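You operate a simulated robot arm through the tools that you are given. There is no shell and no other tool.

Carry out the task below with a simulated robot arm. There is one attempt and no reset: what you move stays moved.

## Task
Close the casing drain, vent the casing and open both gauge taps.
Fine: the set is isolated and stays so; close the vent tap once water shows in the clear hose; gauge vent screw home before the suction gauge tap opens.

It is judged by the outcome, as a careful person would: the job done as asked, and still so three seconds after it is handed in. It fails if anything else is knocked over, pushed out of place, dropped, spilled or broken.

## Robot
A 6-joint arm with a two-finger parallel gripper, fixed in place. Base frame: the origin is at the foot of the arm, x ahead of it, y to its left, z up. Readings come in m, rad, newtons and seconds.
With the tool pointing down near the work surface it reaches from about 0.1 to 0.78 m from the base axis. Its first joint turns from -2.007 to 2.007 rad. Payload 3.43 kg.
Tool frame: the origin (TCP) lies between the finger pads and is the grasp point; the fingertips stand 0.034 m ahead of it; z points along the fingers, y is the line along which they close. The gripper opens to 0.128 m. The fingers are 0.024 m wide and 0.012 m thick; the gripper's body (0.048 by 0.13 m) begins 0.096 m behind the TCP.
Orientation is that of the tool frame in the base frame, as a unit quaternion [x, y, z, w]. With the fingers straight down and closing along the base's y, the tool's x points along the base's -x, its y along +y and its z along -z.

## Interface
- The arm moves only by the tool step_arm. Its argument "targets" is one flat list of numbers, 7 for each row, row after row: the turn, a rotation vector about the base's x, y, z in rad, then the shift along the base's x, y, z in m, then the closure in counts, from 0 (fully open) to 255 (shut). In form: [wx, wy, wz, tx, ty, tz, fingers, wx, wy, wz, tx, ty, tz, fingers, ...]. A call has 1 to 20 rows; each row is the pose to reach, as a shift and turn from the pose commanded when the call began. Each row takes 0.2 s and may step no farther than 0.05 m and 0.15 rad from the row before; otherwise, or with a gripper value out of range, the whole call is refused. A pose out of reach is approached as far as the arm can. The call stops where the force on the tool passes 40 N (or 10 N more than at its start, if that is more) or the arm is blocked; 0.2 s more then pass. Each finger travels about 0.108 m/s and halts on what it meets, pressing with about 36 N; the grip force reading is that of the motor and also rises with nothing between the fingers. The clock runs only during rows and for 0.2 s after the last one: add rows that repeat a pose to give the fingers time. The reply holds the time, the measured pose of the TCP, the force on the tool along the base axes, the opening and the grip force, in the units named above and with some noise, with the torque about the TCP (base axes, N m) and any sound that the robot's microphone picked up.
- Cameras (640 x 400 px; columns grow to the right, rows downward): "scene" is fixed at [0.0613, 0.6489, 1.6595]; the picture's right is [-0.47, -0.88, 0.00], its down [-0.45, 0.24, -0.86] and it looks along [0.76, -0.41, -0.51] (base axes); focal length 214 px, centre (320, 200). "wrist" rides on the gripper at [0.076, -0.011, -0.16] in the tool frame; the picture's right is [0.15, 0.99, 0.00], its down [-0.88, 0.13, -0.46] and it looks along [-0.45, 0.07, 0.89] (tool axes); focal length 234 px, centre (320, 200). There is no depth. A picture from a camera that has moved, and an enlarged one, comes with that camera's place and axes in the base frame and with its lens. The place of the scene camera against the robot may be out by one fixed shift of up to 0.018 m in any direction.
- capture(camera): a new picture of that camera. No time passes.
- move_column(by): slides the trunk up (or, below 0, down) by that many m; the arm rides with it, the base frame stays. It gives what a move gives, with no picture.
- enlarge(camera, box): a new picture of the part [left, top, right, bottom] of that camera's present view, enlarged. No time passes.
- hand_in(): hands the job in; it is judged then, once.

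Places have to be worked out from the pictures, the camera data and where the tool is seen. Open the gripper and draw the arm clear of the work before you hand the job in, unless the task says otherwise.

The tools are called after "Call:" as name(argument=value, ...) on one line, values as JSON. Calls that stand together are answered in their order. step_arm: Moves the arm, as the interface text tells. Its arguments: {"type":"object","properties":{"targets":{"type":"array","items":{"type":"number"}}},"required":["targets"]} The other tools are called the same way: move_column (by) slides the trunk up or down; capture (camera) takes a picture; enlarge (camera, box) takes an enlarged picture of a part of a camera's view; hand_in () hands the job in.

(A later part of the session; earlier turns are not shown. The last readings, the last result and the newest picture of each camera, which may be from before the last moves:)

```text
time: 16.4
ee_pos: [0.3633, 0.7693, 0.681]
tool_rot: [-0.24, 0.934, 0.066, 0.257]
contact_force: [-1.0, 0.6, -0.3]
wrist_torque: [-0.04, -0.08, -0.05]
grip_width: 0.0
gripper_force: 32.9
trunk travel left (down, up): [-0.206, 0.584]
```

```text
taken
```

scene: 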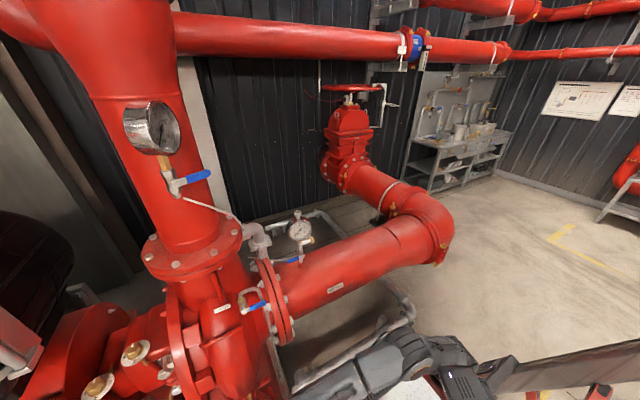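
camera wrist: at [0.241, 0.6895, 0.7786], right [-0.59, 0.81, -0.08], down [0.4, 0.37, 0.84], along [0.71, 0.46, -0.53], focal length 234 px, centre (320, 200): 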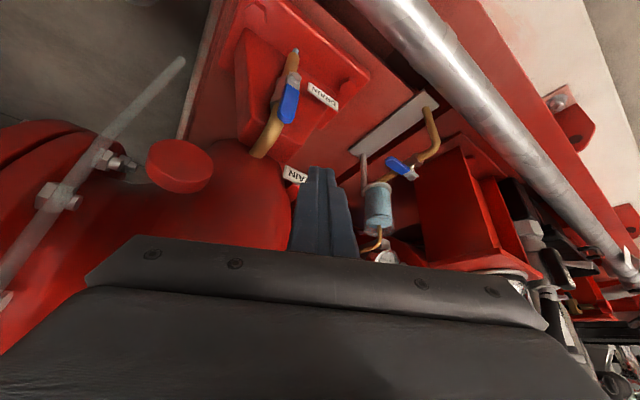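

Reachable; the lever tip re-measures at (0.392, 0.739, 0.594). I lower the closed fingers straight down to the +y side of the lever.

Call:
step_arm(targets=[0, 0, 0, 0.007, 0.004, -0.03, 255, 0, 0, 0, 0.014, 0.004, -0.06, 255, 0, 0, 0, 0.02, 0.004, -0.088, 255])

Call:
capture(camera="wrist")

```text
time: 17.2
ee_pos: [0.3805, 0.7745, 0.5913]
tool_rot: [-0.242, 0.933, 0.066, 0.257]
contact_force: [0.6, 0.1, -0.1]
wrist_torque: [0.01, 0.03, 0.01]
grip_width: 0.0
gripper_force: 32.7
trunk travel left (down, up): [-0.206, 0.584]
```

```text
taken
camera wrist: at [0.2585, 0.6933, 0.6897], right [-0.59, 0.8, -0.08], down [0.39, 0.37, 0.84], along [0.7, 0.47, -0.53], focal length 234 px, centre (320, 200)
```

wrist: 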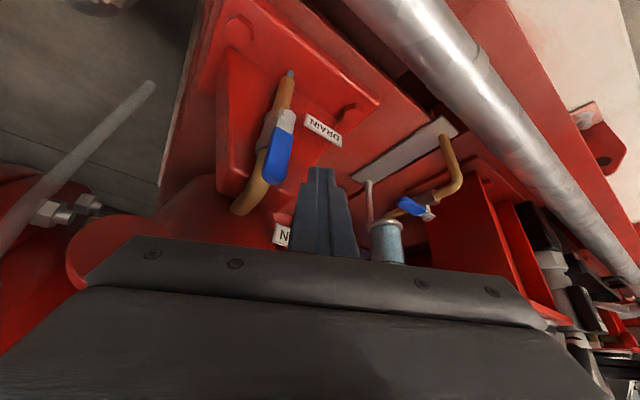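

The lever is right beside the fingers as planned. I sweep along its arc toward −y and down (clockwise as seen from the handle side).

Call:
step_arm(targets=[0, 0, 0, -0.008, -0.009, 0, 255, 0, 0, 0, -0.008, -0.018, 0, 255, 0, 0, 0, -0.008, -0.028, 0, 255, 0, 0, 0, -0.008, -0.038, 0, 255, 0, 0, 0, -0.008, -0.048, 0, 255, 0, 0, 0, -0.008, -0.058, 0, 255])

Call:
capture(camera="wrist")

```text
time: 18.6
ee_pos: [0.3724, 0.7159, 0.5914]
tool_rot: [-0.241, 0.934, 0.066, 0.256]
contact_force: [-0.4, 1.0, 0.7]
wrist_torque: [0.04, 0.06, -0.07]
grip_width: 0.0
gripper_force: 33.2
trunk travel left (down, up): [-0.206, 0.584]
```

```text
taken
camera wrist: at [0.2504, 0.6356, 0.6896], right [-0.59, 0.8, -0.08], down [0.39, 0.37, 0.84], along [0.71, 0.47, -0.53], focal length 234 px, centre (320, 200)
```

wrist: 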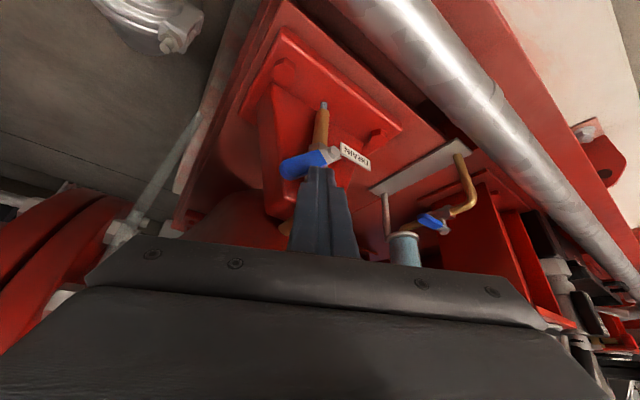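

The lever is turning with almost no force. Continuing the arc down to the horizontal stop.

Call:
step_arm(targets=[0, 0, 0, 0, -0.006, -0.003, 255, 0, 0, 0, 0, -0.012, -0.008, 255, 0, 0, 0, 0, -0.018, -0.016, 255, 0, 0, 0, 0, -0.022, -0.024, 255, 0, 0, 0, 0, -0.024, -0.031, 255, 0, 0, 0, 0, -0.024, -0.036, 255])

Call:
enlarge(camera="wrist", box=[240, 80, 400, 180])

```text
time: 20.0
ee_pos: [0.3727, 0.6931, 0.559]
tool_rot: [-0.241, 0.933, 0.066, 0.258]
contact_force: [-5.1, -13.1, 27.0]
wrist_torque: [-0.44, -0.36, -0.22]
grip_width: 0.0
gripper_force: 33.0
trunk travel left (down, up): [-0.206, 0.584]
```

```text
4.00 times, centred on (320, 130) of wrist
camera zoom: at [0.2501, 0.6119, 0.6566], right [-0.59, 0.81, -0.08], down [0.39, 0.37, 0.84], along [0.71, 0.47, -0.53], focal length 937 px, centre (320, 480)
```

zoom: 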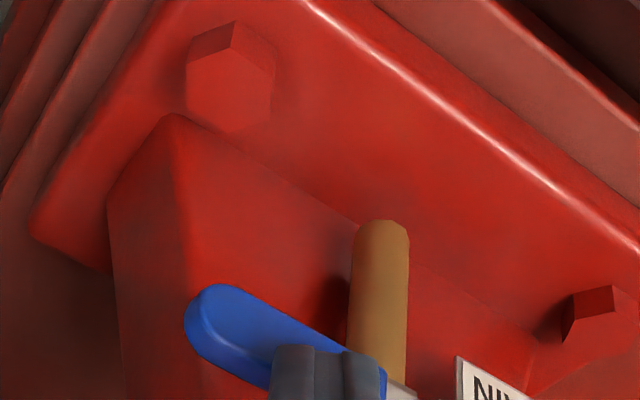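

A 27 N reaction means the lever reached its stop, and the water bead at the outlet is gone. I lift straight off and check.

Call:
step_arm(targets=[0, 0, 0, 0, 0.0, 0.03, 255, 0, 0, 0, -0.01, 0, 0.07, 255, 0, 0, 0, -0.03, -0.03, 0.11, 255, 0, 0, 0, -0.04, -0.06, 0.15, 255, 0, 0, 0, -0.05, -0.09, 0.19, 255])

Call:
capture(camera="wrist")

Call:
enlarge(camera="wrist", box=[300, 60, 428, 140])

```text
refused: row 3 steps farther than a row can; nothing moved
```

```text
taken
camera wrist: at [0.2501, 0.6119, 0.6566], right [-0.59, 0.81, -0.08], down [0.39, 0.37, 0.84], along [0.71, 0.47, -0.53], focal length 234 px, centre (320, 200)
```

wrist: 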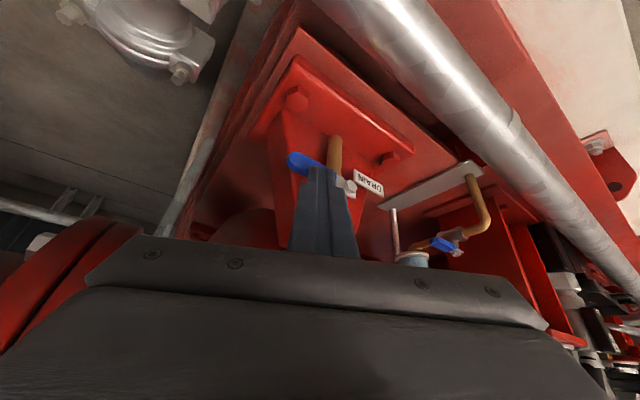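

```text
5.00 times, centred on (364, 100) of wrist
camera zoom: at [0.2501, 0.6119, 0.6566], right [-0.59, 0.81, -0.08], down [0.39, 0.37, 0.84], along [0.71, 0.47, -0.53], focal length 1171 px, centre (100, 700)
```

zoom: 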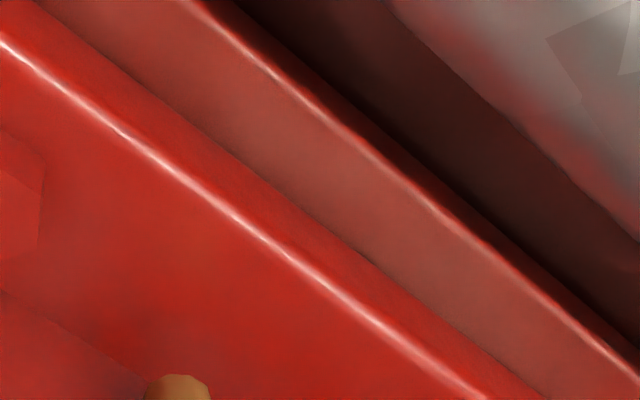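

A step was slightly too long; I retry the lift with smaller steps.

Call:
step_arm(targets=[0, 0, 0, 0, 0.0, 0.03, 255, 0, 0, 0, -0.01, 0, 0.065, 255, 0, 0, 0, -0.02, -0.02, 0.1, 255, 0, 0, 0, -0.03, -0.04, 0.135, 255, 0, 0, 0, -0.04, -0.06, 0.17, 255])

Call:
capture(camera="wrist")

```text
time: 21.2
ee_pos: [0.334, 0.6308, 0.7226]
tool_rot: [-0.24, 0.934, 0.064, 0.256]
contact_force: [-0.4, 0.2, -0.4]
wrist_torque: [-0.02, 0.0, -0.01]
grip_width: 0.0
gripper_force: 32.7
trunk travel left (down, up): [-0.206, 0.584]
```

```text
taken
camera wrist: at [0.2116, 0.5514, 0.8223], right [-0.59, 0.81, -0.08], down [0.4, 0.37, 0.84], along [0.71, 0.46, -0.54], focal length 234 px, centre (320, 200)
```

wrist: 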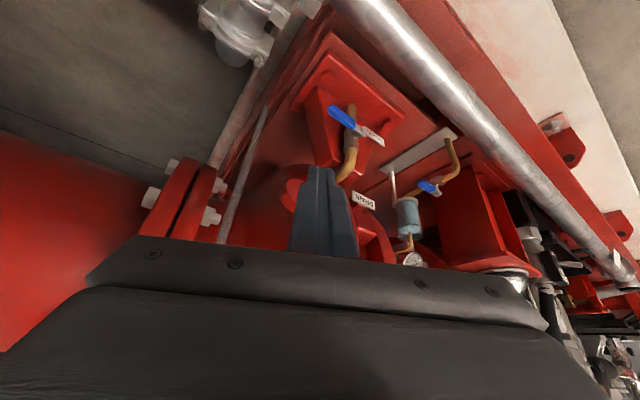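

Call:
enlarge(camera="wrist", box=[310, 85, 406, 145])

```text
6.67 times, centred on (358, 115) of wrist
camera zoom: at [0.2116, 0.5514, 0.8223], right [-0.59, 0.81, -0.08], down [0.4, 0.37, 0.84], along [0.71, 0.46, -0.54], focal length 1561 px, centre (67, 767)
```

zoom: 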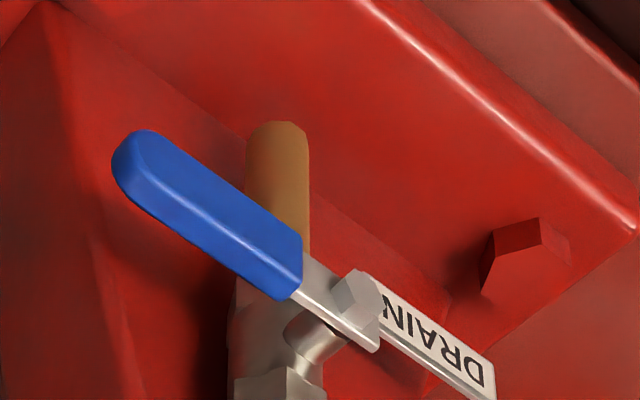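

The drain lever now lies horizontal, in line with its tag, and the outlet is dry, so the drain is closed. Next the vent: raise the column and then tilt the tool near-horizontal pointing at the vent tap.

Call:
move_column(by=0.25)

Call:
step_arm(targets=[0.0615, -0.1105, 0, 0.0, -0.015, 0.01, 255, 0.123, -0.221, 0, 0.0, -0.03, 0.02, 255, 0.1845, -0.3315, 0, 0.005, -0.045, 0.03, 255, 0.246, -0.442, 0, 0.015, -0.06, 0.03, 255, 0.3075, -0.5525, 0, 0.025, -0.07, 0.03, 255, 0.369, -0.663, 0, 0.036, -0.08, 0.03, 255])

Call:
capture(camera="wrist")

Call:
capture(camera="scene")

```text
time: 23.7
ee_pos: [0.3325, 0.6327, 0.9752]
tool_rot: [-0.241, 0.933, 0.065, 0.258]
contact_force: [-0.6, 0.9, 0.3]
wrist_torque: [0.0, 0.0, 0.0]
grip_width: 0.0001
gripper_force: 32.8
trunk travel left (down, up): [-0.456, 0.334]
```

```text
time: 25.1
ee_pos: [0.3676, 0.5499, 1.0057]
tool_rot: [-0.199, 0.772, 0.151, 0.585]
contact_force: [0.6, -0.5, -0.2]
wrist_torque: [-0.01, 0.06, -0.01]
grip_width: 0.0
gripper_force: 32.8
trunk travel left (down, up): [-0.456, 0.334]
```

```text
taken
camera wrist: at [0.221, 0.4574, 0.9751], right [-0.51, 0.85, -0.14], down [-0.24, 0.02, 0.97], along [0.82, 0.53, 0.19], focal length 234 px, centre (320, 200)
```

wrist: 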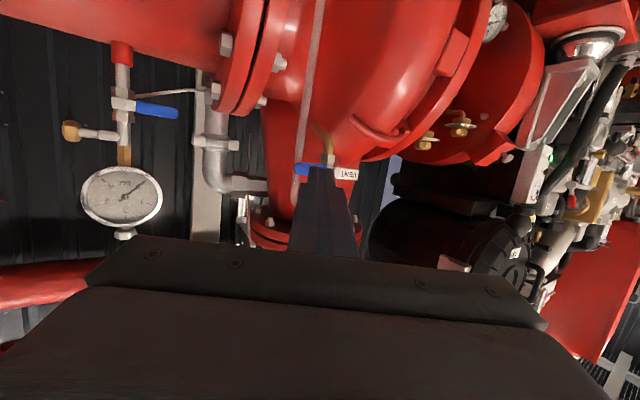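

```text
taken
```

scene: 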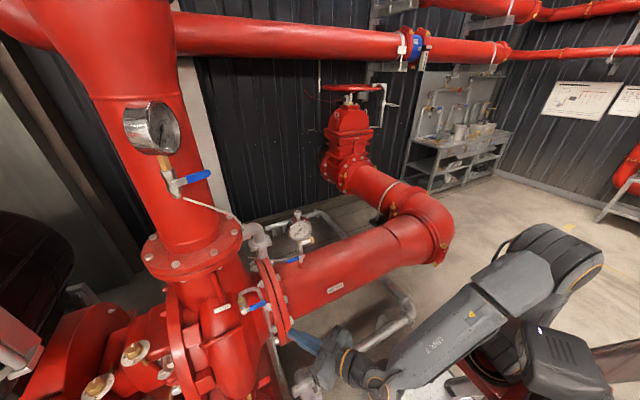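

Fingers are pointing at the vent tap; enlarging the area in both cameras for the lever's exact position.

Call:
enlarge(camera="wrist", box=[270, 110, 390, 185])

Call:
enlarge(camera="scene", box=[200, 275, 328, 355])

```text
5.33 times, centred on (330, 148) of wrist
camera zoom: at [0.221, 0.4574, 0.9751], right [-0.51, 0.85, -0.14], down [-0.24, 0.02, 0.97], along [0.82, 0.53, 0.19], focal length 1249 px, centre (267, 480)
```

zoom: 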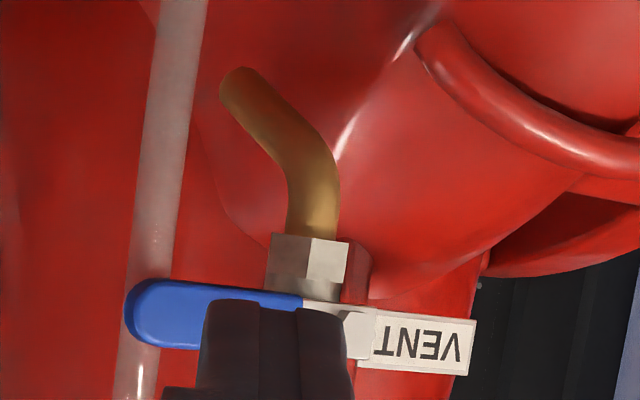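

```text
5.00 times, centred on (264, 315) of scene
camera zoom: at [0.0613, 0.6489, 1.6595], right [-0.47, -0.88, 0.0], down [-0.45, 0.24, -0.86], along [0.76, -0.41, -0.51], focal length 1072 px, centre (600, -375)
```

zoom: 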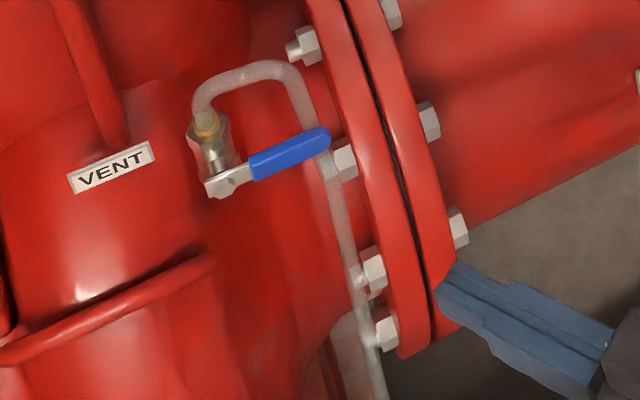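

Vent lever: hub ≈ (0.52, 0.674, 1.00), tip y ≈ 0.602, horizontal (closed). I move the closed fingertip under the lever, stopping short of the hose behind it.

Call:
step_arm(targets=[0, 0, 0, 0.025, 0.009, -0.016, 255, 0, 0, 0, 0.052, 0.018, -0.034, 255, 0, 0, 0, 0.08, 0.033, -0.034, 255, 0, 0, 0, 0.107, 0.048, -0.034, 255, 0, 0, 0, 0.131, 0.0615, -0.034, 255])

Call:
capture(camera="wrist")

Call:
enlarge(camera="scene", box=[200, 275, 328, 355])

```text
time: 26.3
ee_pos: [0.4993, 0.6132, 0.9707]
tool_rot: [-0.198, 0.773, 0.149, 0.584]
contact_force: [-0.1, 0.1, -0.4]
wrist_torque: [-0.02, 0.01, 0.02]
grip_width: 0.0
gripper_force: 33.3
trunk travel left (down, up): [-0.456, 0.334]
```

```text
taken
camera wrist: at [0.353, 0.5192, 0.9421], right [-0.51, 0.85, -0.14], down [-0.24, 0.02, 0.97], along [0.82, 0.53, 0.19], focal length 234 px, centre (320, 200)
```

wrist: 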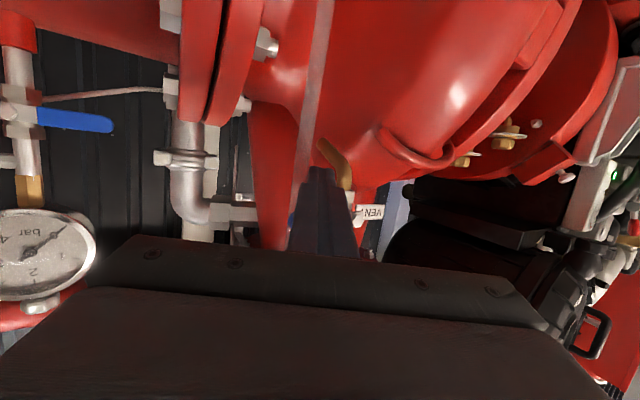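

```text
5.00 times, centred on (264, 315) of scene
camera zoom: at [0.0613, 0.6489, 1.6595], right [-0.47, -0.88, 0.0], down [-0.45, 0.24, -0.86], along [0.76, -0.41, -0.51], focal length 1072 px, centre (600, -375)
```

zoom: 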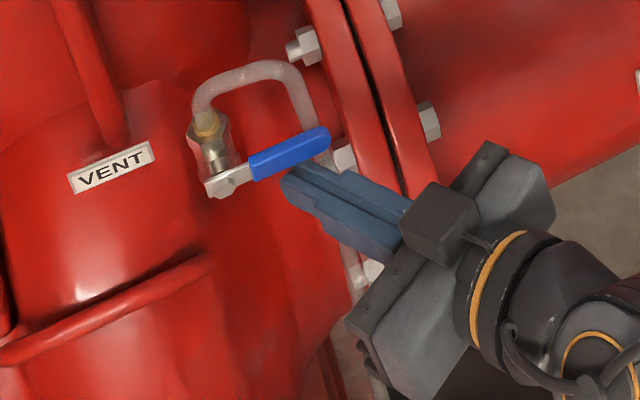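

The fingertip is just beneath the lever, clear of the hose. I push up along the first part of the arc.

Call:
step_arm(targets=[0, 0, 0, 0, 0, 0.007, 255, 0, 0, 0, 0, 0, 0.014, 255, 0, 0, 0, 0, -0.002, 0.021, 255, 0, 0, 0, 0, -0.0037, 0.0276, 255, 0, 0, 0, 0, -0.004, 0.035, 255, 0, 0, 0, 0, -0.004, 0.042, 255])

Call:
enlarge(camera="scene", box=[200, 275, 328, 355])

```text
time: 27.7
ee_pos: [0.4992, 0.6098, 1.0138]
tool_rot: [-0.199, 0.772, 0.151, 0.585]
contact_force: [-0.2, -0.8, -0.2]
wrist_torque: [0.0, -0.03, 0.0]
grip_width: 0.0
gripper_force: 32.7
trunk travel left (down, up): [-0.456, 0.334]
```

```text
5.00 times, centred on (264, 315) of scene
camera zoom: at [0.0613, 0.6489, 1.6595], right [-0.47, -0.88, 0.0], down [-0.45, 0.24, -0.86], along [0.76, -0.41, -0.51], focal length 1072 px, centre (600, -375)
```

zoom: 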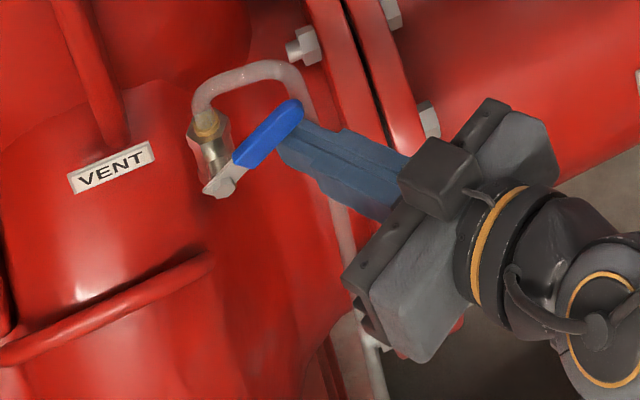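

The lever rises freely. I continue the arc to upright.

Call:
step_arm(targets=[0, 0, 0, 0, 0.002, 0.007, 255, 0, 0, 0, 0, 0.004, 0.0135, 255, 0, 0, 0, 0, 0.007, 0.02, 255, 0, 0, 0, 0, 0.011, 0.026, 255, 0, 0, 0, 0, 0.016, 0.031, 255, 0, 0, 0, 0, 0.021, 0.036, 255, 0, 0, 0, 0, 0.027, 0.04, 255, 0, 0, 0, 0, 0.033, 0.043, 255, 0, 0, 0, 0, 0.037, 0.043, 255])

Call:
enlarge(camera="scene", box=[200, 275, 328, 355])

Call:
enlarge(camera="scene", box=[230, 280, 294, 320])

```text
time: 29.6
ee_pos: [0.5048, 0.6398, 1.0504]
tool_rot: [-0.196, 0.776, 0.147, 0.581]
contact_force: [7.7, -7.2, 1.4]
wrist_torque: [-0.13, -0.17, -0.35]
grip_width: 0.0
gripper_force: 33.2
trunk travel left (down, up): [-0.456, 0.334]
stopped in row 9: the force on the tool passed its limit at 44 N (the readings are from after the stop); the commanded pose is now the measured one
```

```text
5.00 times, centred on (264, 315) of scene
camera zoom: at [0.0613, 0.6489, 1.6595], right [-0.47, -0.88, 0.0], down [-0.45, 0.24, -0.86], along [0.76, -0.41, -0.51], focal length 1072 px, centre (600, -375)
```

zoom: 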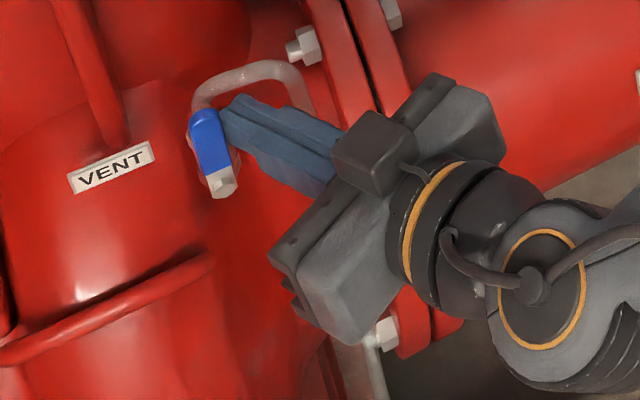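

```text
10.00 times, centred on (262, 300) of scene
camera zoom: at [0.0613, 0.6489, 1.6595], right [-0.47, -0.88, 0.0], down [-0.45, 0.24, -0.86], along [0.76, -0.41, -0.51], focal length 2145 px, centre (900, -800)
```

zoom: 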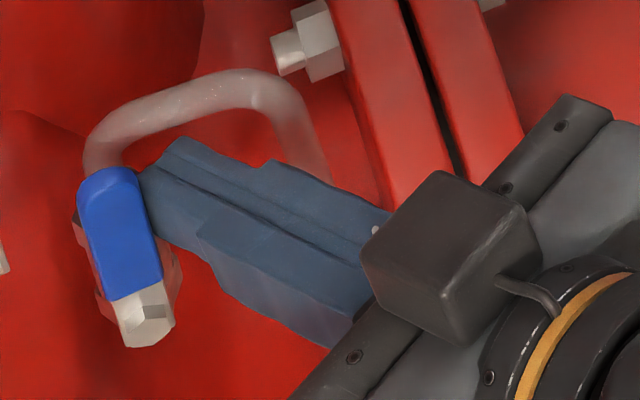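

The lever is upright at its open stop. I back the finger straight out and watch the hose for water.

Call:
step_arm(targets=[0, 0, 0, -0.012, -0.012, 0, 255, 0, 0, 0, -0.035, -0.025, 0, 255, 0, 0, 0, -0.065, -0.035, 0.0, 255, 0, 0, 0, -0.09, -0.035, 0.01, 255])

Call:
enlarge(camera="scene", box=[230, 280, 294, 320])

Call:
capture(camera="wrist")

Call:
enlarge(camera="scene", box=[200, 275, 360, 400])

```text
time: 30.6
ee_pos: [0.4134, 0.6053, 1.0595]
tool_rot: [-0.198, 0.776, 0.148, 0.581]
contact_force: [-0.2, -0.1, 0.7]
wrist_torque: [-0.01, -0.04, -0.01]
grip_width: 0.0
gripper_force: 34.0
trunk travel left (down, up): [-0.456, 0.334]
```

```text
10.00 times, centred on (262, 300) of scene
camera zoom: at [0.0613, 0.6489, 1.6595], right [-0.47, -0.88, 0.0], down [-0.45, 0.24, -0.86], along [0.76, -0.41, -0.51], focal length 2145 px, centre (900, -800)
```

zoom: 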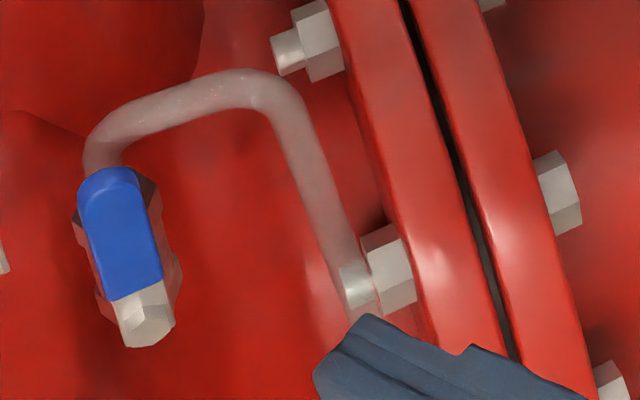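

```text
taken
camera wrist: at [0.2668, 0.5124, 1.0318], right [-0.51, 0.85, -0.14], down [-0.23, 0.02, 0.97], along [0.83, 0.53, 0.18], focal length 234 px, centre (320, 200)
```

wrist: 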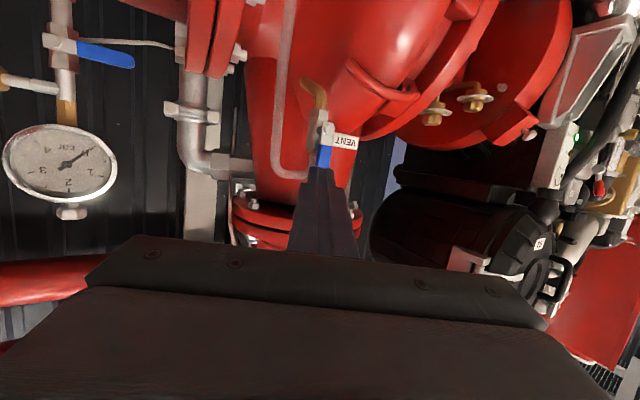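

```text
3.20 times, centred on (280, 338) of scene
camera zoom: at [0.0613, 0.6489, 1.6595], right [-0.47, -0.88, 0.0], down [-0.45, 0.24, -0.86], along [0.76, -0.41, -0.51], focal length 686 px, centre (448, -240)
```

zoom: 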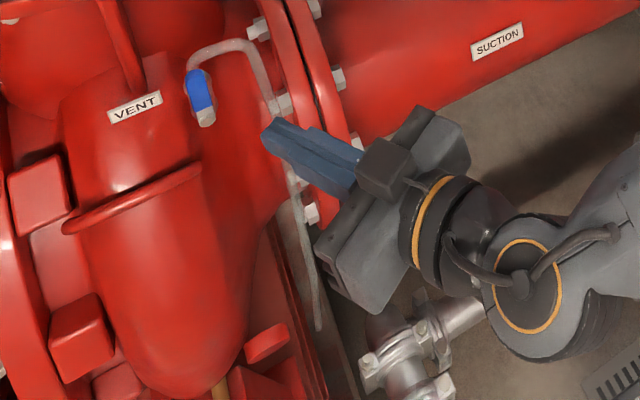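

No water in the hose yet. I pre-position the finger to the +y side of the upright lever (outside it) while time passes, then look again.

Call:
enlarge(camera="wrist", box=[256, 80, 384, 200])

Call:
step_arm(targets=[0, 0, 0, -0.01, 0.03, 0.005, 255, 0, 0, 0, -0.01, 0.06, 0.01, 255, 0, 0, 0, -0.01, 0.08, 0.01, 255, 0, 0, 0, -0.01, 0.08, 0.01, 255, 0, 0, 0, -0.01, 0.08, 0.01, 255])

Call:
capture(camera="wrist")

Call:
enlarge(camera="scene", box=[200, 275, 328, 355])

```text
3.33 times, centred on (320, 140) of wrist
camera zoom: at [0.2668, 0.5124, 1.0318], right [-0.51, 0.85, -0.14], down [-0.23, 0.02, 0.97], along [0.83, 0.53, 0.18], focal length 781 px, centre (320, 400)
```

zoom: 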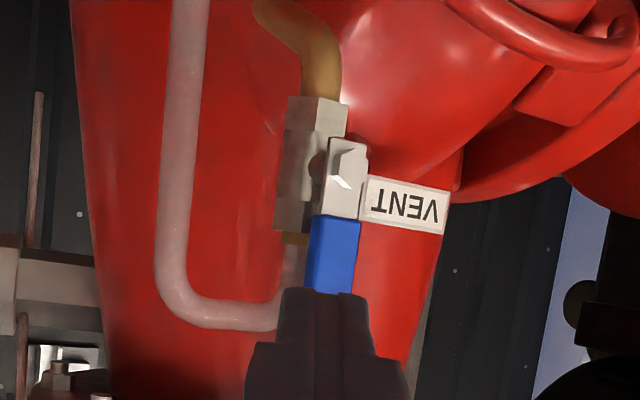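

```text
time: 31.8
ee_pos: [0.4045, 0.6869, 1.0703]
tool_rot: [-0.197, 0.776, 0.148, 0.581]
contact_force: [0.6, 0.3, 0.4]
wrist_torque: [-0.03, -0.02, 0.0]
grip_width: 0.0001
gripper_force: 32.7
trunk travel left (down, up): [-0.456, 0.334]
```

```text
taken
camera wrist: at [0.2576, 0.5934, 1.0415], right [-0.51, 0.85, -0.14], down [-0.23, 0.02, 0.97], along [0.83, 0.53, 0.18], focal length 234 px, centre (320, 200)
```

wrist: 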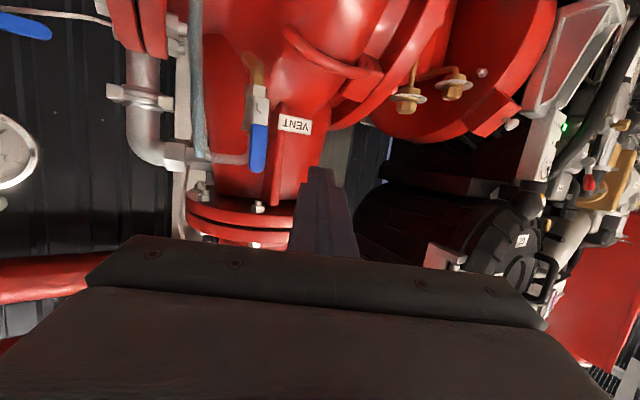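

```text
5.00 times, centred on (264, 315) of scene
camera zoom: at [0.0613, 0.6489, 1.6595], right [-0.47, -0.88, 0.0], down [-0.45, 0.24, -0.86], along [0.76, -0.41, -0.51], focal length 1072 px, centre (600, -375)
```

zoom: 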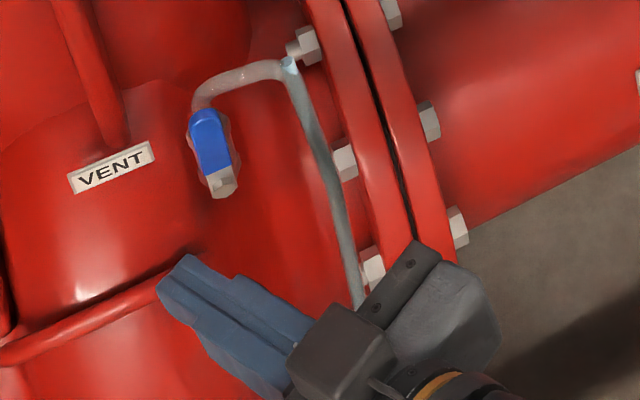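

Blue water is running down the clear hose. I close the vent now: insert the finger on the +y side of the upright lever and sweep it back to −y and down.

Call:
step_arm(targets=[0, 0, 0, 0.03, 0.01, -0.005, 255, 0, 0, 0, 0.065, 0.014, -0.01, 255, 0, 0, 0, 0.095, 0.0167, -0.0137, 255, 0, 0, 0, 0.095, 0.007, -0.0137, 255, 0, 0, 0, 0.095, -0.0023, -0.013, 255, 0, 0, 0, 0.095, -0.0115, -0.011, 255, 0, 0, 0, 0.095, -0.0207, -0.0092, 255, 0, 0, 0, 0.095, -0.03, -0.0097, 255, 0, 0, 0, 0.095, -0.0395, -0.0113, 255, 0, 0, 0, 0.095, -0.048, -0.015, 255, 0, 0, 0, 0.095, -0.0566, -0.0197, 255, 0, 0, 0, 0.095, -0.0669, -0.0297, 255, 0, 0, 0, 0.095, -0.071, -0.036, 255, 0, 0, 0, 0.095, -0.0743, -0.0417, 255, 0, 0, 0, 0.095, -0.0745, -0.0455, 255, 0, 0, 0, 0.095, -0.0745, -0.048, 255])

Call:
enlarge(camera="scene", box=[200, 275, 328, 355])

```text
time: 35.2
ee_pos: [0.498, 0.612, 1.0284]
tool_rot: [-0.197, 0.772, 0.151, 0.585]
contact_force: [2.1, 7.1, 39.7]
wrist_torque: [0.73, -1.07, 0.5]
grip_width: 0.0001
gripper_force: 33.1
trunk travel left (down, up): [-0.456, 0.334]
```

```text
5.00 times, centred on (264, 315) of scene
camera zoom: at [0.0613, 0.6489, 1.6595], right [-0.47, -0.88, 0.0], down [-0.45, 0.24, -0.86], along [0.76, -0.41, -0.51], focal length 1072 px, centre (600, -375)
```

zoom: 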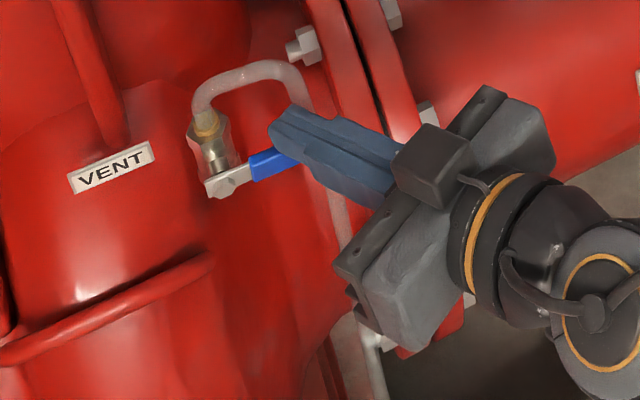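

The lever is hard on its closed stop. I lift the finger off and retreat, then check the vent.

Call:
step_arm(targets=[0, 0, 0, 0, 0, 0.02, 255, 0, 0, 0, -0.02, -0.01, 0.035, 255, 0, 0, 0, -0.06, -0.03, 0.04, 255, 0, 0, 0, -0.1, -0.055, 0.04, 255, 0, 0, 0, -0.12, -0.09, 0.03, 255, 0, 0, 0, -0.12, -0.13, 0.02, 255])

Call:
enlarge(camera="scene", box=[200, 275, 328, 355])

Call:
capture(camera="wrist")

Call:
capture(camera="scene")

```text
time: 36.6
ee_pos: [0.3784, 0.4804, 1.0413]
tool_rot: [-0.198, 0.776, 0.148, 0.58]
contact_force: [-0.4, 0.7, 0.0]
wrist_torque: [0.0, -0.04, -0.04]
grip_width: 0.0
gripper_force: 33.2
trunk travel left (down, up): [-0.456, 0.334]
```

```text
5.00 times, centred on (264, 315) of scene
camera zoom: at [0.0613, 0.6489, 1.6595], right [-0.47, -0.88, 0.0], down [-0.45, 0.24, -0.86], along [0.76, -0.41, -0.51], focal length 1072 px, centre (600, -375)
```

zoom: 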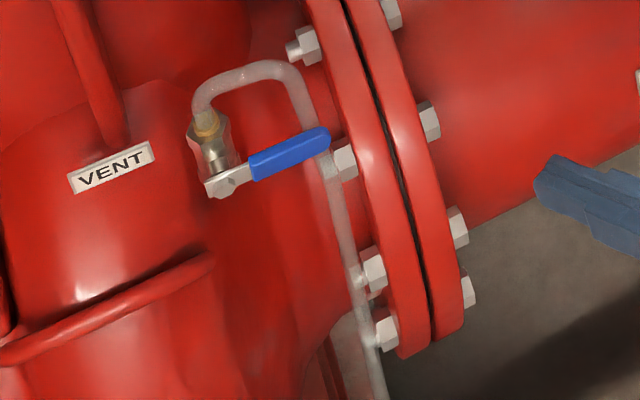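

```text
taken
camera wrist: at [0.2323, 0.3875, 1.013], right [-0.51, 0.85, -0.14], down [-0.23, 0.02, 0.97], along [0.83, 0.53, 0.18], focal length 234 px, centre (320, 200)
```

wrist: 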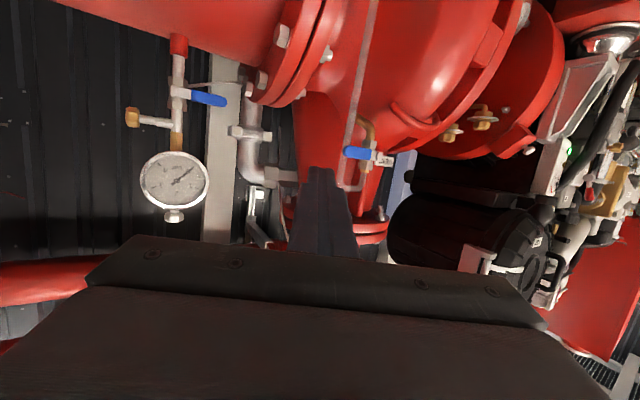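

```text
taken
```

scene: 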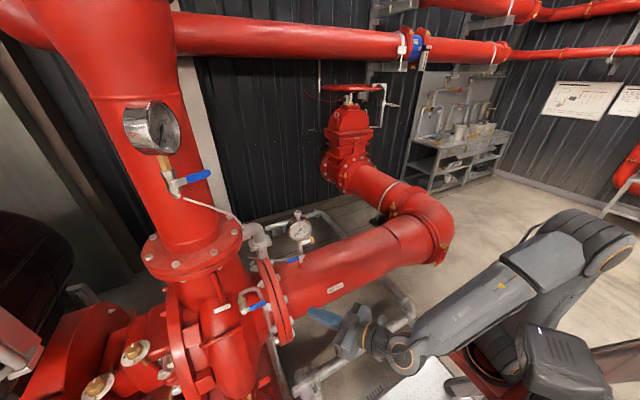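

Vent is closed again after water showed. Next is the gauge vent screw (brass, axis along y, faces −y). I'll reorient the tool to point along +y with the camera on the robot side, in free space at about (0.60, 0.18, 1.15).

Call:
step_arm(targets=[0.083, 0.105, 0.052, 0.0, -0.025, 0.02, 255, 0.166, 0.21, 0.103, 0.01, -0.05, 0.04, 255, 0.248, 0.315, 0.155, 0.025, -0.075, 0.06, 255, 0.331, 0.42, 0.207, 0.045, -0.1, 0.08, 255, 0.414, 0.525, 0.258, 0.065, -0.125, 0.1, 255, 0.497, 0.631, 0.31, 0.085, -0.15, 0.11, 255, 0.579, 0.736, 0.362, 0.105, -0.175, 0.11, 255, 0.662, 0.841, 0.413, 0.13, -0.2, 0.11, 255, 0.745, 0.946, 0.465, 0.155, -0.225, 0.11, 255, 0.828, 1.051, 0.517, 0.18, -0.25, 0.11, 255, 0.91, 1.156, 0.568, 0.2, -0.275, 0.11, 255, 0.993, 1.261, 0.62, 0.22, -0.3, 0.11, 255])

Call:
capture(camera="wrist")

Call:
capture(camera="scene")

```text
time: 39.2
ee_pos: [0.6, 0.1791, 1.1533]
tool_rot: [-0.005, 0.708, 0.707, -0.007]
contact_force: [-1.2, 0.1, 0.3]
wrist_torque: [-0.02, 0.0, 0.0]
grip_width: 0.0
gripper_force: 32.5
out of reach, approached as far as the arm can: row 3, 4, 5, 6
trunk travel left (down, up): [-0.456, 0.334]
```

```text
taken
camera wrist: at [0.5269, 0.0183, 1.1415], right [-0.14, 0.0, 0.99], down [0.89, -0.44, 0.13], along [0.44, 0.9, 0.06], focal length 234 px, centre (320, 200)
```

wrist: 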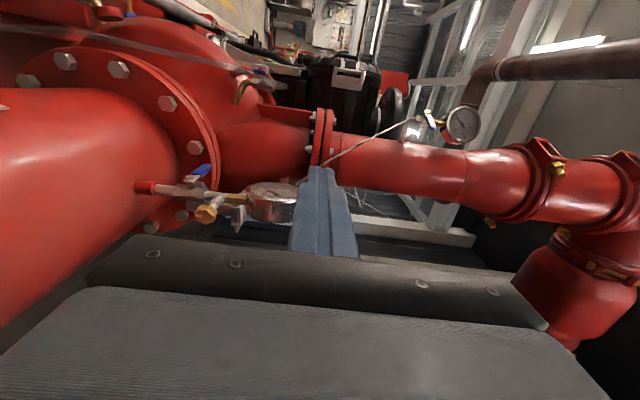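

```text
taken
```

scene: 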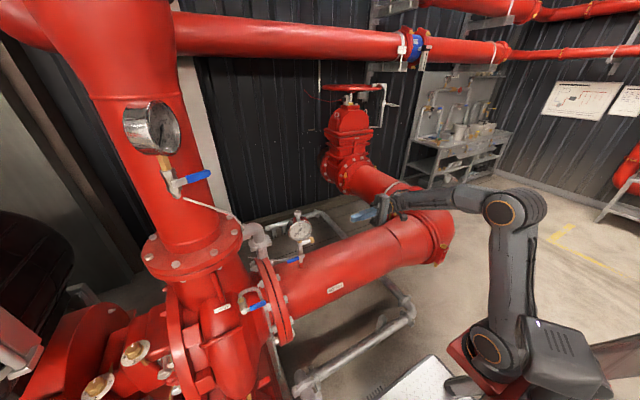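

The tool now points along +y. The knob and gauge are visible; enlarging to refine the knob's position and see both screws.

Call:
enlarge(camera="wrist", box=[120, 155, 312, 275])

Call:
enlarge(camera="wrist", box=[180, 190, 244, 230])

Call:
enlarge(camera="wrist", box=[400, 90, 496, 150])

```text
3.33 times, centred on (216, 215) of wrist
camera zoom: at [0.5269, 0.0183, 1.1415], right [-0.14, 0.0, 0.99], down [0.89, -0.44, 0.13], along [0.44, 0.9, 0.06], focal length 781 px, centre (667, 150)
```

zoom: 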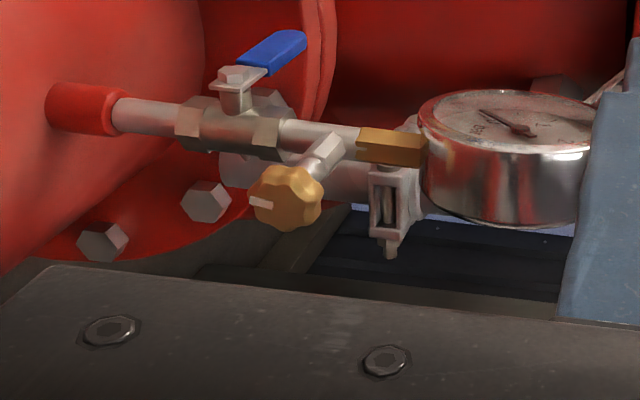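

```text
10.00 times, centred on (212, 210) of wrist
camera zoom: at [0.5269, 0.0183, 1.1415], right [-0.14, 0.0, 0.99], down [0.89, -0.44, 0.13], along [0.44, 0.9, 0.06], focal length 2342 px, centre (1400, 100)
```

zoom: 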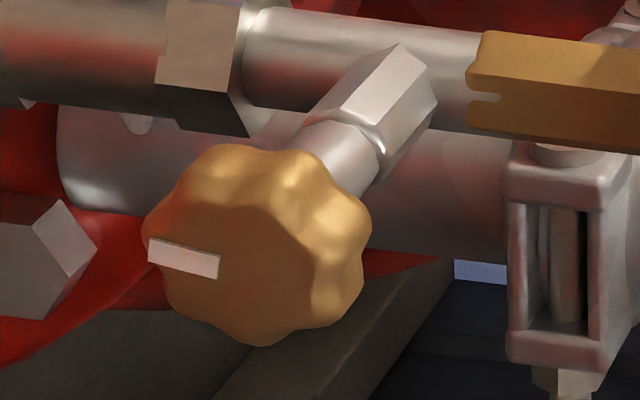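

```text
6.67 times, centred on (448, 120) of wrist
camera zoom: at [0.5269, 0.0183, 1.1415], right [-0.14, 0.0, 0.99], down [0.89, -0.44, 0.13], along [0.44, 0.9, 0.06], focal length 1561 px, centre (-533, 733)
```

zoom: 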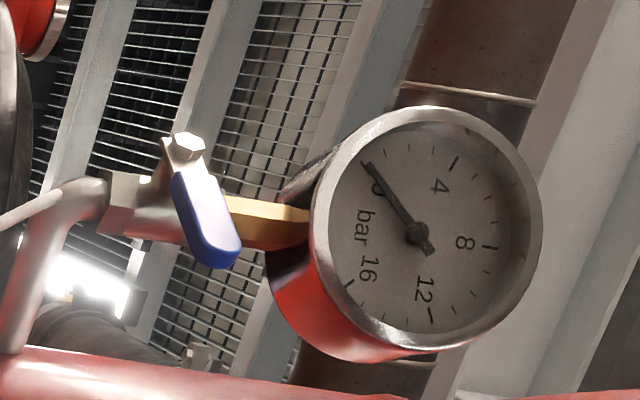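

The brass knob sits at (0.728, 0.330, 0.995) and the pipe crown is at about z 0.85, so there's room to spin the gripper. I line up on its axis with the fingers at about 55 mm.

Call:
step_arm(targets=[0, 0, 0, 0.032, 0.005, -0.035, 145, 0, 0, 0, 0.064, 0.01, -0.07, 145, 0, 0, 0, 0.096, 0.015, -0.105, 145, 0, 0, 0, 0.122, 0.02, -0.14, 145, 0, 0, 0, 0.128, 0.021, -0.158, 145])

Call:
capture(camera="wrist")

Call:
enlarge(camera="scene", box=[260, 190, 420, 290])

```text
time: 40.4
ee_pos: [0.7274, 0.201, 0.9925]
tool_rot: [-0.005, 0.709, 0.706, -0.006]
contact_force: [-0.4, -0.5, -0.2]
wrist_torque: [-0.05, -0.01, 0.0]
grip_width: 0.0549
gripper_force: 0.1
trunk travel left (down, up): [-0.456, 0.334]
```

```text
taken
camera wrist: at [0.6549, 0.04, 0.9823], right [-0.14, 0.0, 0.99], down [0.89, -0.44, 0.13], along [0.44, 0.9, 0.06], focal length 234 px, centre (320, 200)
```

wrist: 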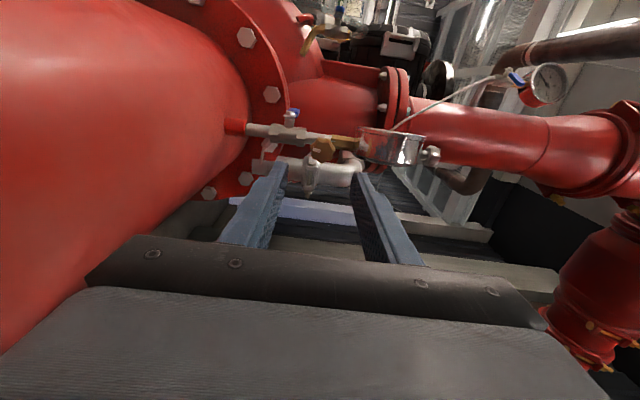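

```text
4.00 times, centred on (340, 240) of scene
camera zoom: at [0.0613, 0.6489, 1.6595], right [-0.47, -0.88, 0.0], down [-0.45, 0.24, -0.86], along [0.76, -0.41, -0.51], focal length 858 px, centre (240, 40)
```

zoom: 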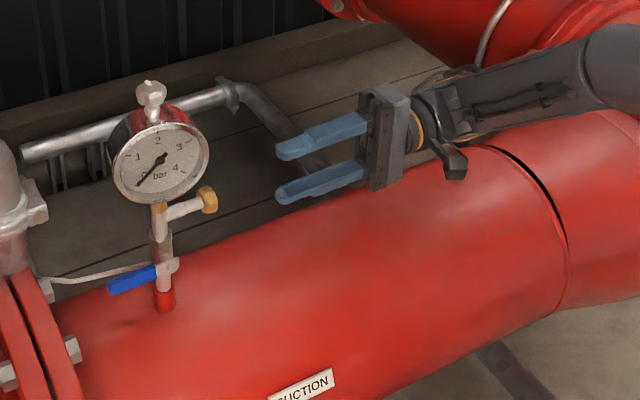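

Alignment agrees: the knob re-measures at (0.7265, 0.33, 0.993) against TCP (0.7274, –, 0.9925). I advance along +y so the fingertips straddle the knob.

Call:
step_arm(targets=[0, 0, 0, 0, 0.04, 0.001, 145, 0, 0, 0, 0, 0.08, 0.001, 145, 0, 0, 0, 0, 0.107, 0.001, 145])

Call:
capture(camera="wrist")

Call:
enlarge(camera="scene", box=[270, 195, 366, 255])

```text
time: 41.2
ee_pos: [0.728, 0.3087, 0.9943]
tool_rot: [-0.004, 0.708, 0.706, -0.007]
contact_force: [0.3, 0.6, -0.6]
wrist_torque: [-0.02, -0.03, -0.01]
grip_width: 0.0552
gripper_force: 0.1
trunk travel left (down, up): [-0.456, 0.334]
```

```text
taken
camera wrist: at [0.6553, 0.1485, 0.9841], right [-0.14, 0.0, 0.99], down [0.89, -0.44, 0.13], along [0.44, 0.9, 0.06], focal length 234 px, centre (320, 200)
```

wrist: 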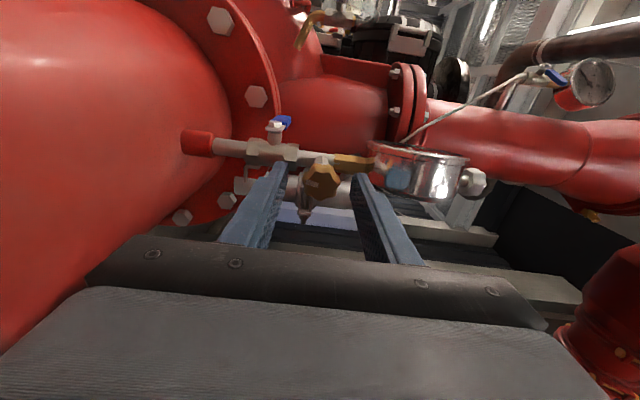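

```text
6.67 times, centred on (318, 225) of scene
camera zoom: at [0.0613, 0.6489, 1.6595], right [-0.47, -0.88, 0.0], down [-0.45, 0.24, -0.86], along [0.76, -0.41, -0.51], focal length 1430 px, centre (333, 33)
```

zoom: 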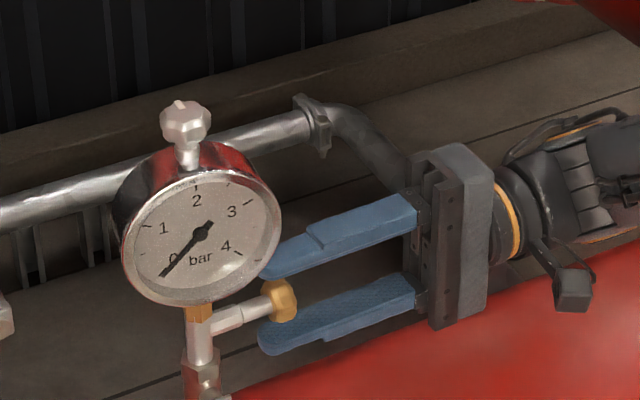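

The knob is centred between the fingers. I close the grip and turn a first 0.6 rad clockwise (about +y) to see how it responds.

Call:
step_arm(targets=[0, 0, 0, 0, 0, 0, 255, 0, 0, 0, 0, 0, 0, 255, 0, 0.12, 0, 0, 0, 0, 255, 0, 0.24, 0, 0, 0, 0, 255, 0, 0.36, 0, 0, 0, 0, 255, 0, 0.48, 0, 0, 0, 0, 255, 0, 0.6, 0, 0, 0, 0, 255])

Call:
capture(camera="wrist")

Call:
enlarge(camera="scene", box=[270, 195, 366, 255])

```text
time: 42.8
ee_pos: [0.7272, 0.3093, 0.9932]
tool_rot: [0.203, 0.674, 0.677, -0.213]
contact_force: [24.0, 15.6, 13.9]
wrist_torque: [0.14, 0.06, 0.14]
grip_width: 0.0302
gripper_force: 45.3
out of reach, approached as far as the arm can: row 7
trunk travel left (down, up): [-0.456, 0.334]
```

```text
taken
camera wrist: at [0.6613, 0.1486, 1.0255], right [0.43, 0.0, 0.9], down [0.81, -0.44, -0.39], along [0.4, 0.9, -0.19], focal length 234 px, centre (320, 200)
```

wrist: 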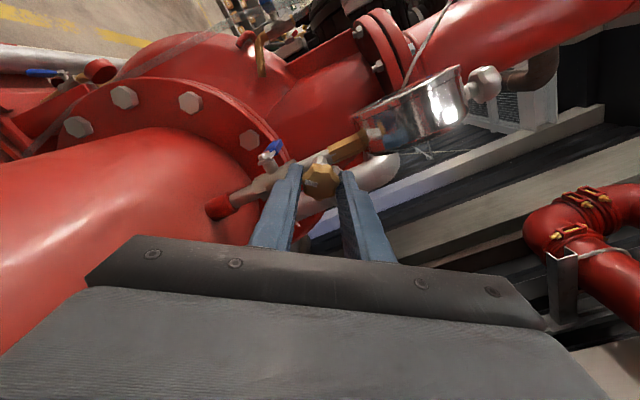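

```text
6.67 times, centred on (318, 225) of scene
camera zoom: at [0.0613, 0.6489, 1.6595], right [-0.47, -0.88, 0.0], down [-0.45, 0.24, -0.86], along [0.76, -0.41, -0.51], focal length 1430 px, centre (333, 33)
```

zoom: 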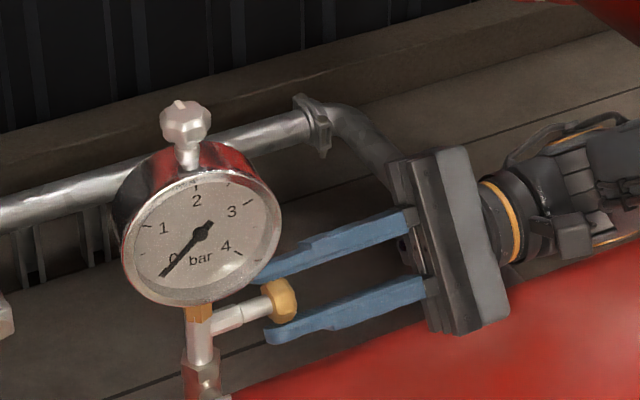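

It rotated about 0.6 rad with some side load, though the last row hit the arm's range. Checking whether the index mark turned.

Call:
enlarge(camera="wrist", box=[282, 150, 362, 200])

```text
8.00 times, centred on (322, 175) of wrist
camera zoom: at [0.6613, 0.1486, 1.0255], right [0.43, 0.0, 0.9], down [0.81, -0.44, -0.39], along [0.4, 0.9, -0.19], focal length 1873 px, centre (304, 400)
```

zoom: 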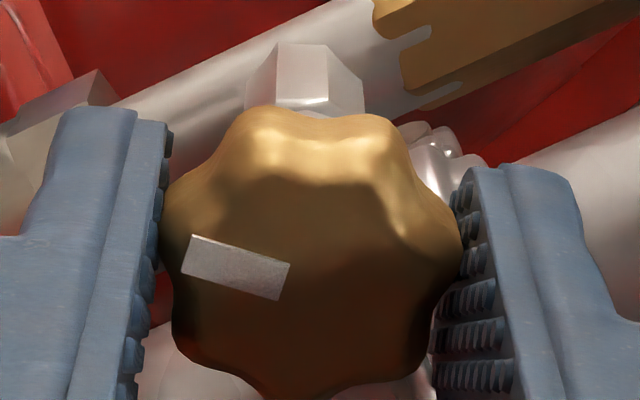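

The index mark turned with the gripper, so this screw does turn. I release and measure whether it moved inward.

Call:
step_arm(targets=[0, 0, 0, 0, 0, 0, 160, 0, 0, 0, 0, 0, 0, 160])

Call:
enlarge(camera="scene", box=[282, 220, 330, 250])

Call:
enlarge(camera="wrist", box=[282, 150, 362, 200])

```text
time: 43.4
ee_pos: [0.7248, 0.308, 0.9924]
tool_rot: [0.202, 0.675, 0.677, -0.213]
contact_force: [-0.1, -0.7, 0.3]
wrist_torque: [0.0, 0.0, 0.0]
grip_width: 0.0478
gripper_force: 0.1
trunk travel left (down, up): [-0.456, 0.334]
```

```text
13.33 times, centred on (306, 235) of scene
camera zoom: at [0.0613, 0.6489, 1.6595], right [-0.47, -0.88, 0.0], down [-0.45, 0.24, -0.86], along [0.76, -0.41, -0.51], focal length 2860 px, centre (507, -267)
```

zoom: 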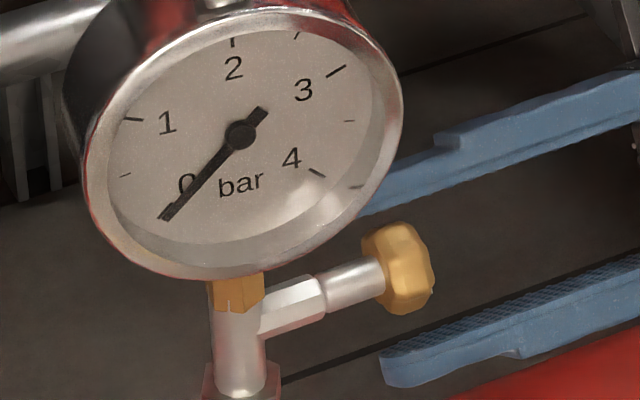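

```text
8.00 times, centred on (322, 175) of wrist
camera zoom: at [0.6596, 0.1476, 1.024], right [0.44, 0.0, 0.9], down [0.81, -0.44, -0.39], along [0.4, 0.9, -0.19], focal length 1873 px, centre (304, 400)
```

zoom: 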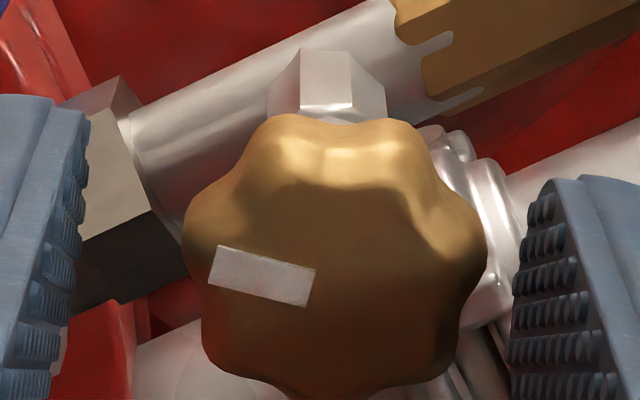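

The knob is at (0.7275, 0.33, 0.995). With the fingers open I wind the wrist back counter-clockwise 2.1 rad around it for a longer bite, correcting the centring by 3 mm.

Call:
step_arm(targets=[0, -0.14, 0, 0.0027, 0, 0.0026, 150, 0, -0.28, 0, 0.0027, 0, 0.0026, 150, 0, -0.42, 0, 0.0027, 0, 0.0026, 150, 0, -0.56, 0, 0.0027, 0, 0.0026, 150, 0, -0.7, 0, 0.0027, 0, 0.0026, 150, 0, -0.84, 0, 0.0027, 0, 0.0026, 150, 0, -0.98, 0, 0.0027, 0, 0.0026, 150, 0, -1.12, 0, 0.0027, 0, 0.0026, 150, 0, -1.26, 0, 0.0027, 0, 0.0026, 150, 0, -1.4, 0, 0.0027, 0, 0.0026, 150, 0, -1.54, 0, 0.0027, 0, 0.0026, 150, 0, -1.68, 0, 0.0027, 0, 0.0026, 150, 0, -1.82, 0, 0.0027, 0, 0.0026, 150, 0, -1.96, 0, 0.0027, 0, 0.0026, 150, 0, -2.1, 0, 0.0027, 0, 0.0026, 150])

Call:
capture(camera="wrist")

Call:
capture(camera="scene")

```text
time: 46.6
ee_pos: [0.7291, 0.3089, 0.9951]
tool_rot: [-0.485, 0.522, 0.512, 0.48]
contact_force: [-0.2, 0.3, -0.1]
wrist_torque: [0.0, -0.03, -0.01]
grip_width: 0.0526
gripper_force: 0.0
trunk travel left (down, up): [-0.456, 0.334]
```

```text
taken
camera wrist: at [0.7343, 0.1481, 0.921], right [-1.0, 0.0, -0.08], down [-0.07, -0.44, 0.89], along [-0.03, 0.9, 0.44], focal length 234 px, centre (320, 200)
```

wrist: 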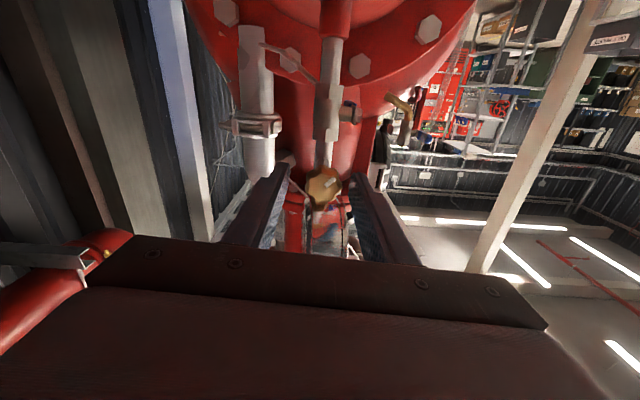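

```text
taken
```

scene: 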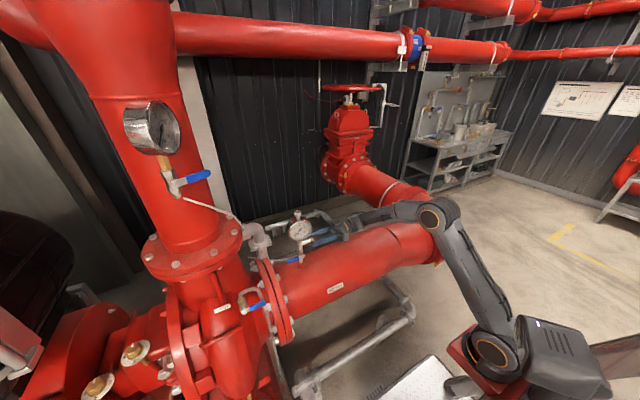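

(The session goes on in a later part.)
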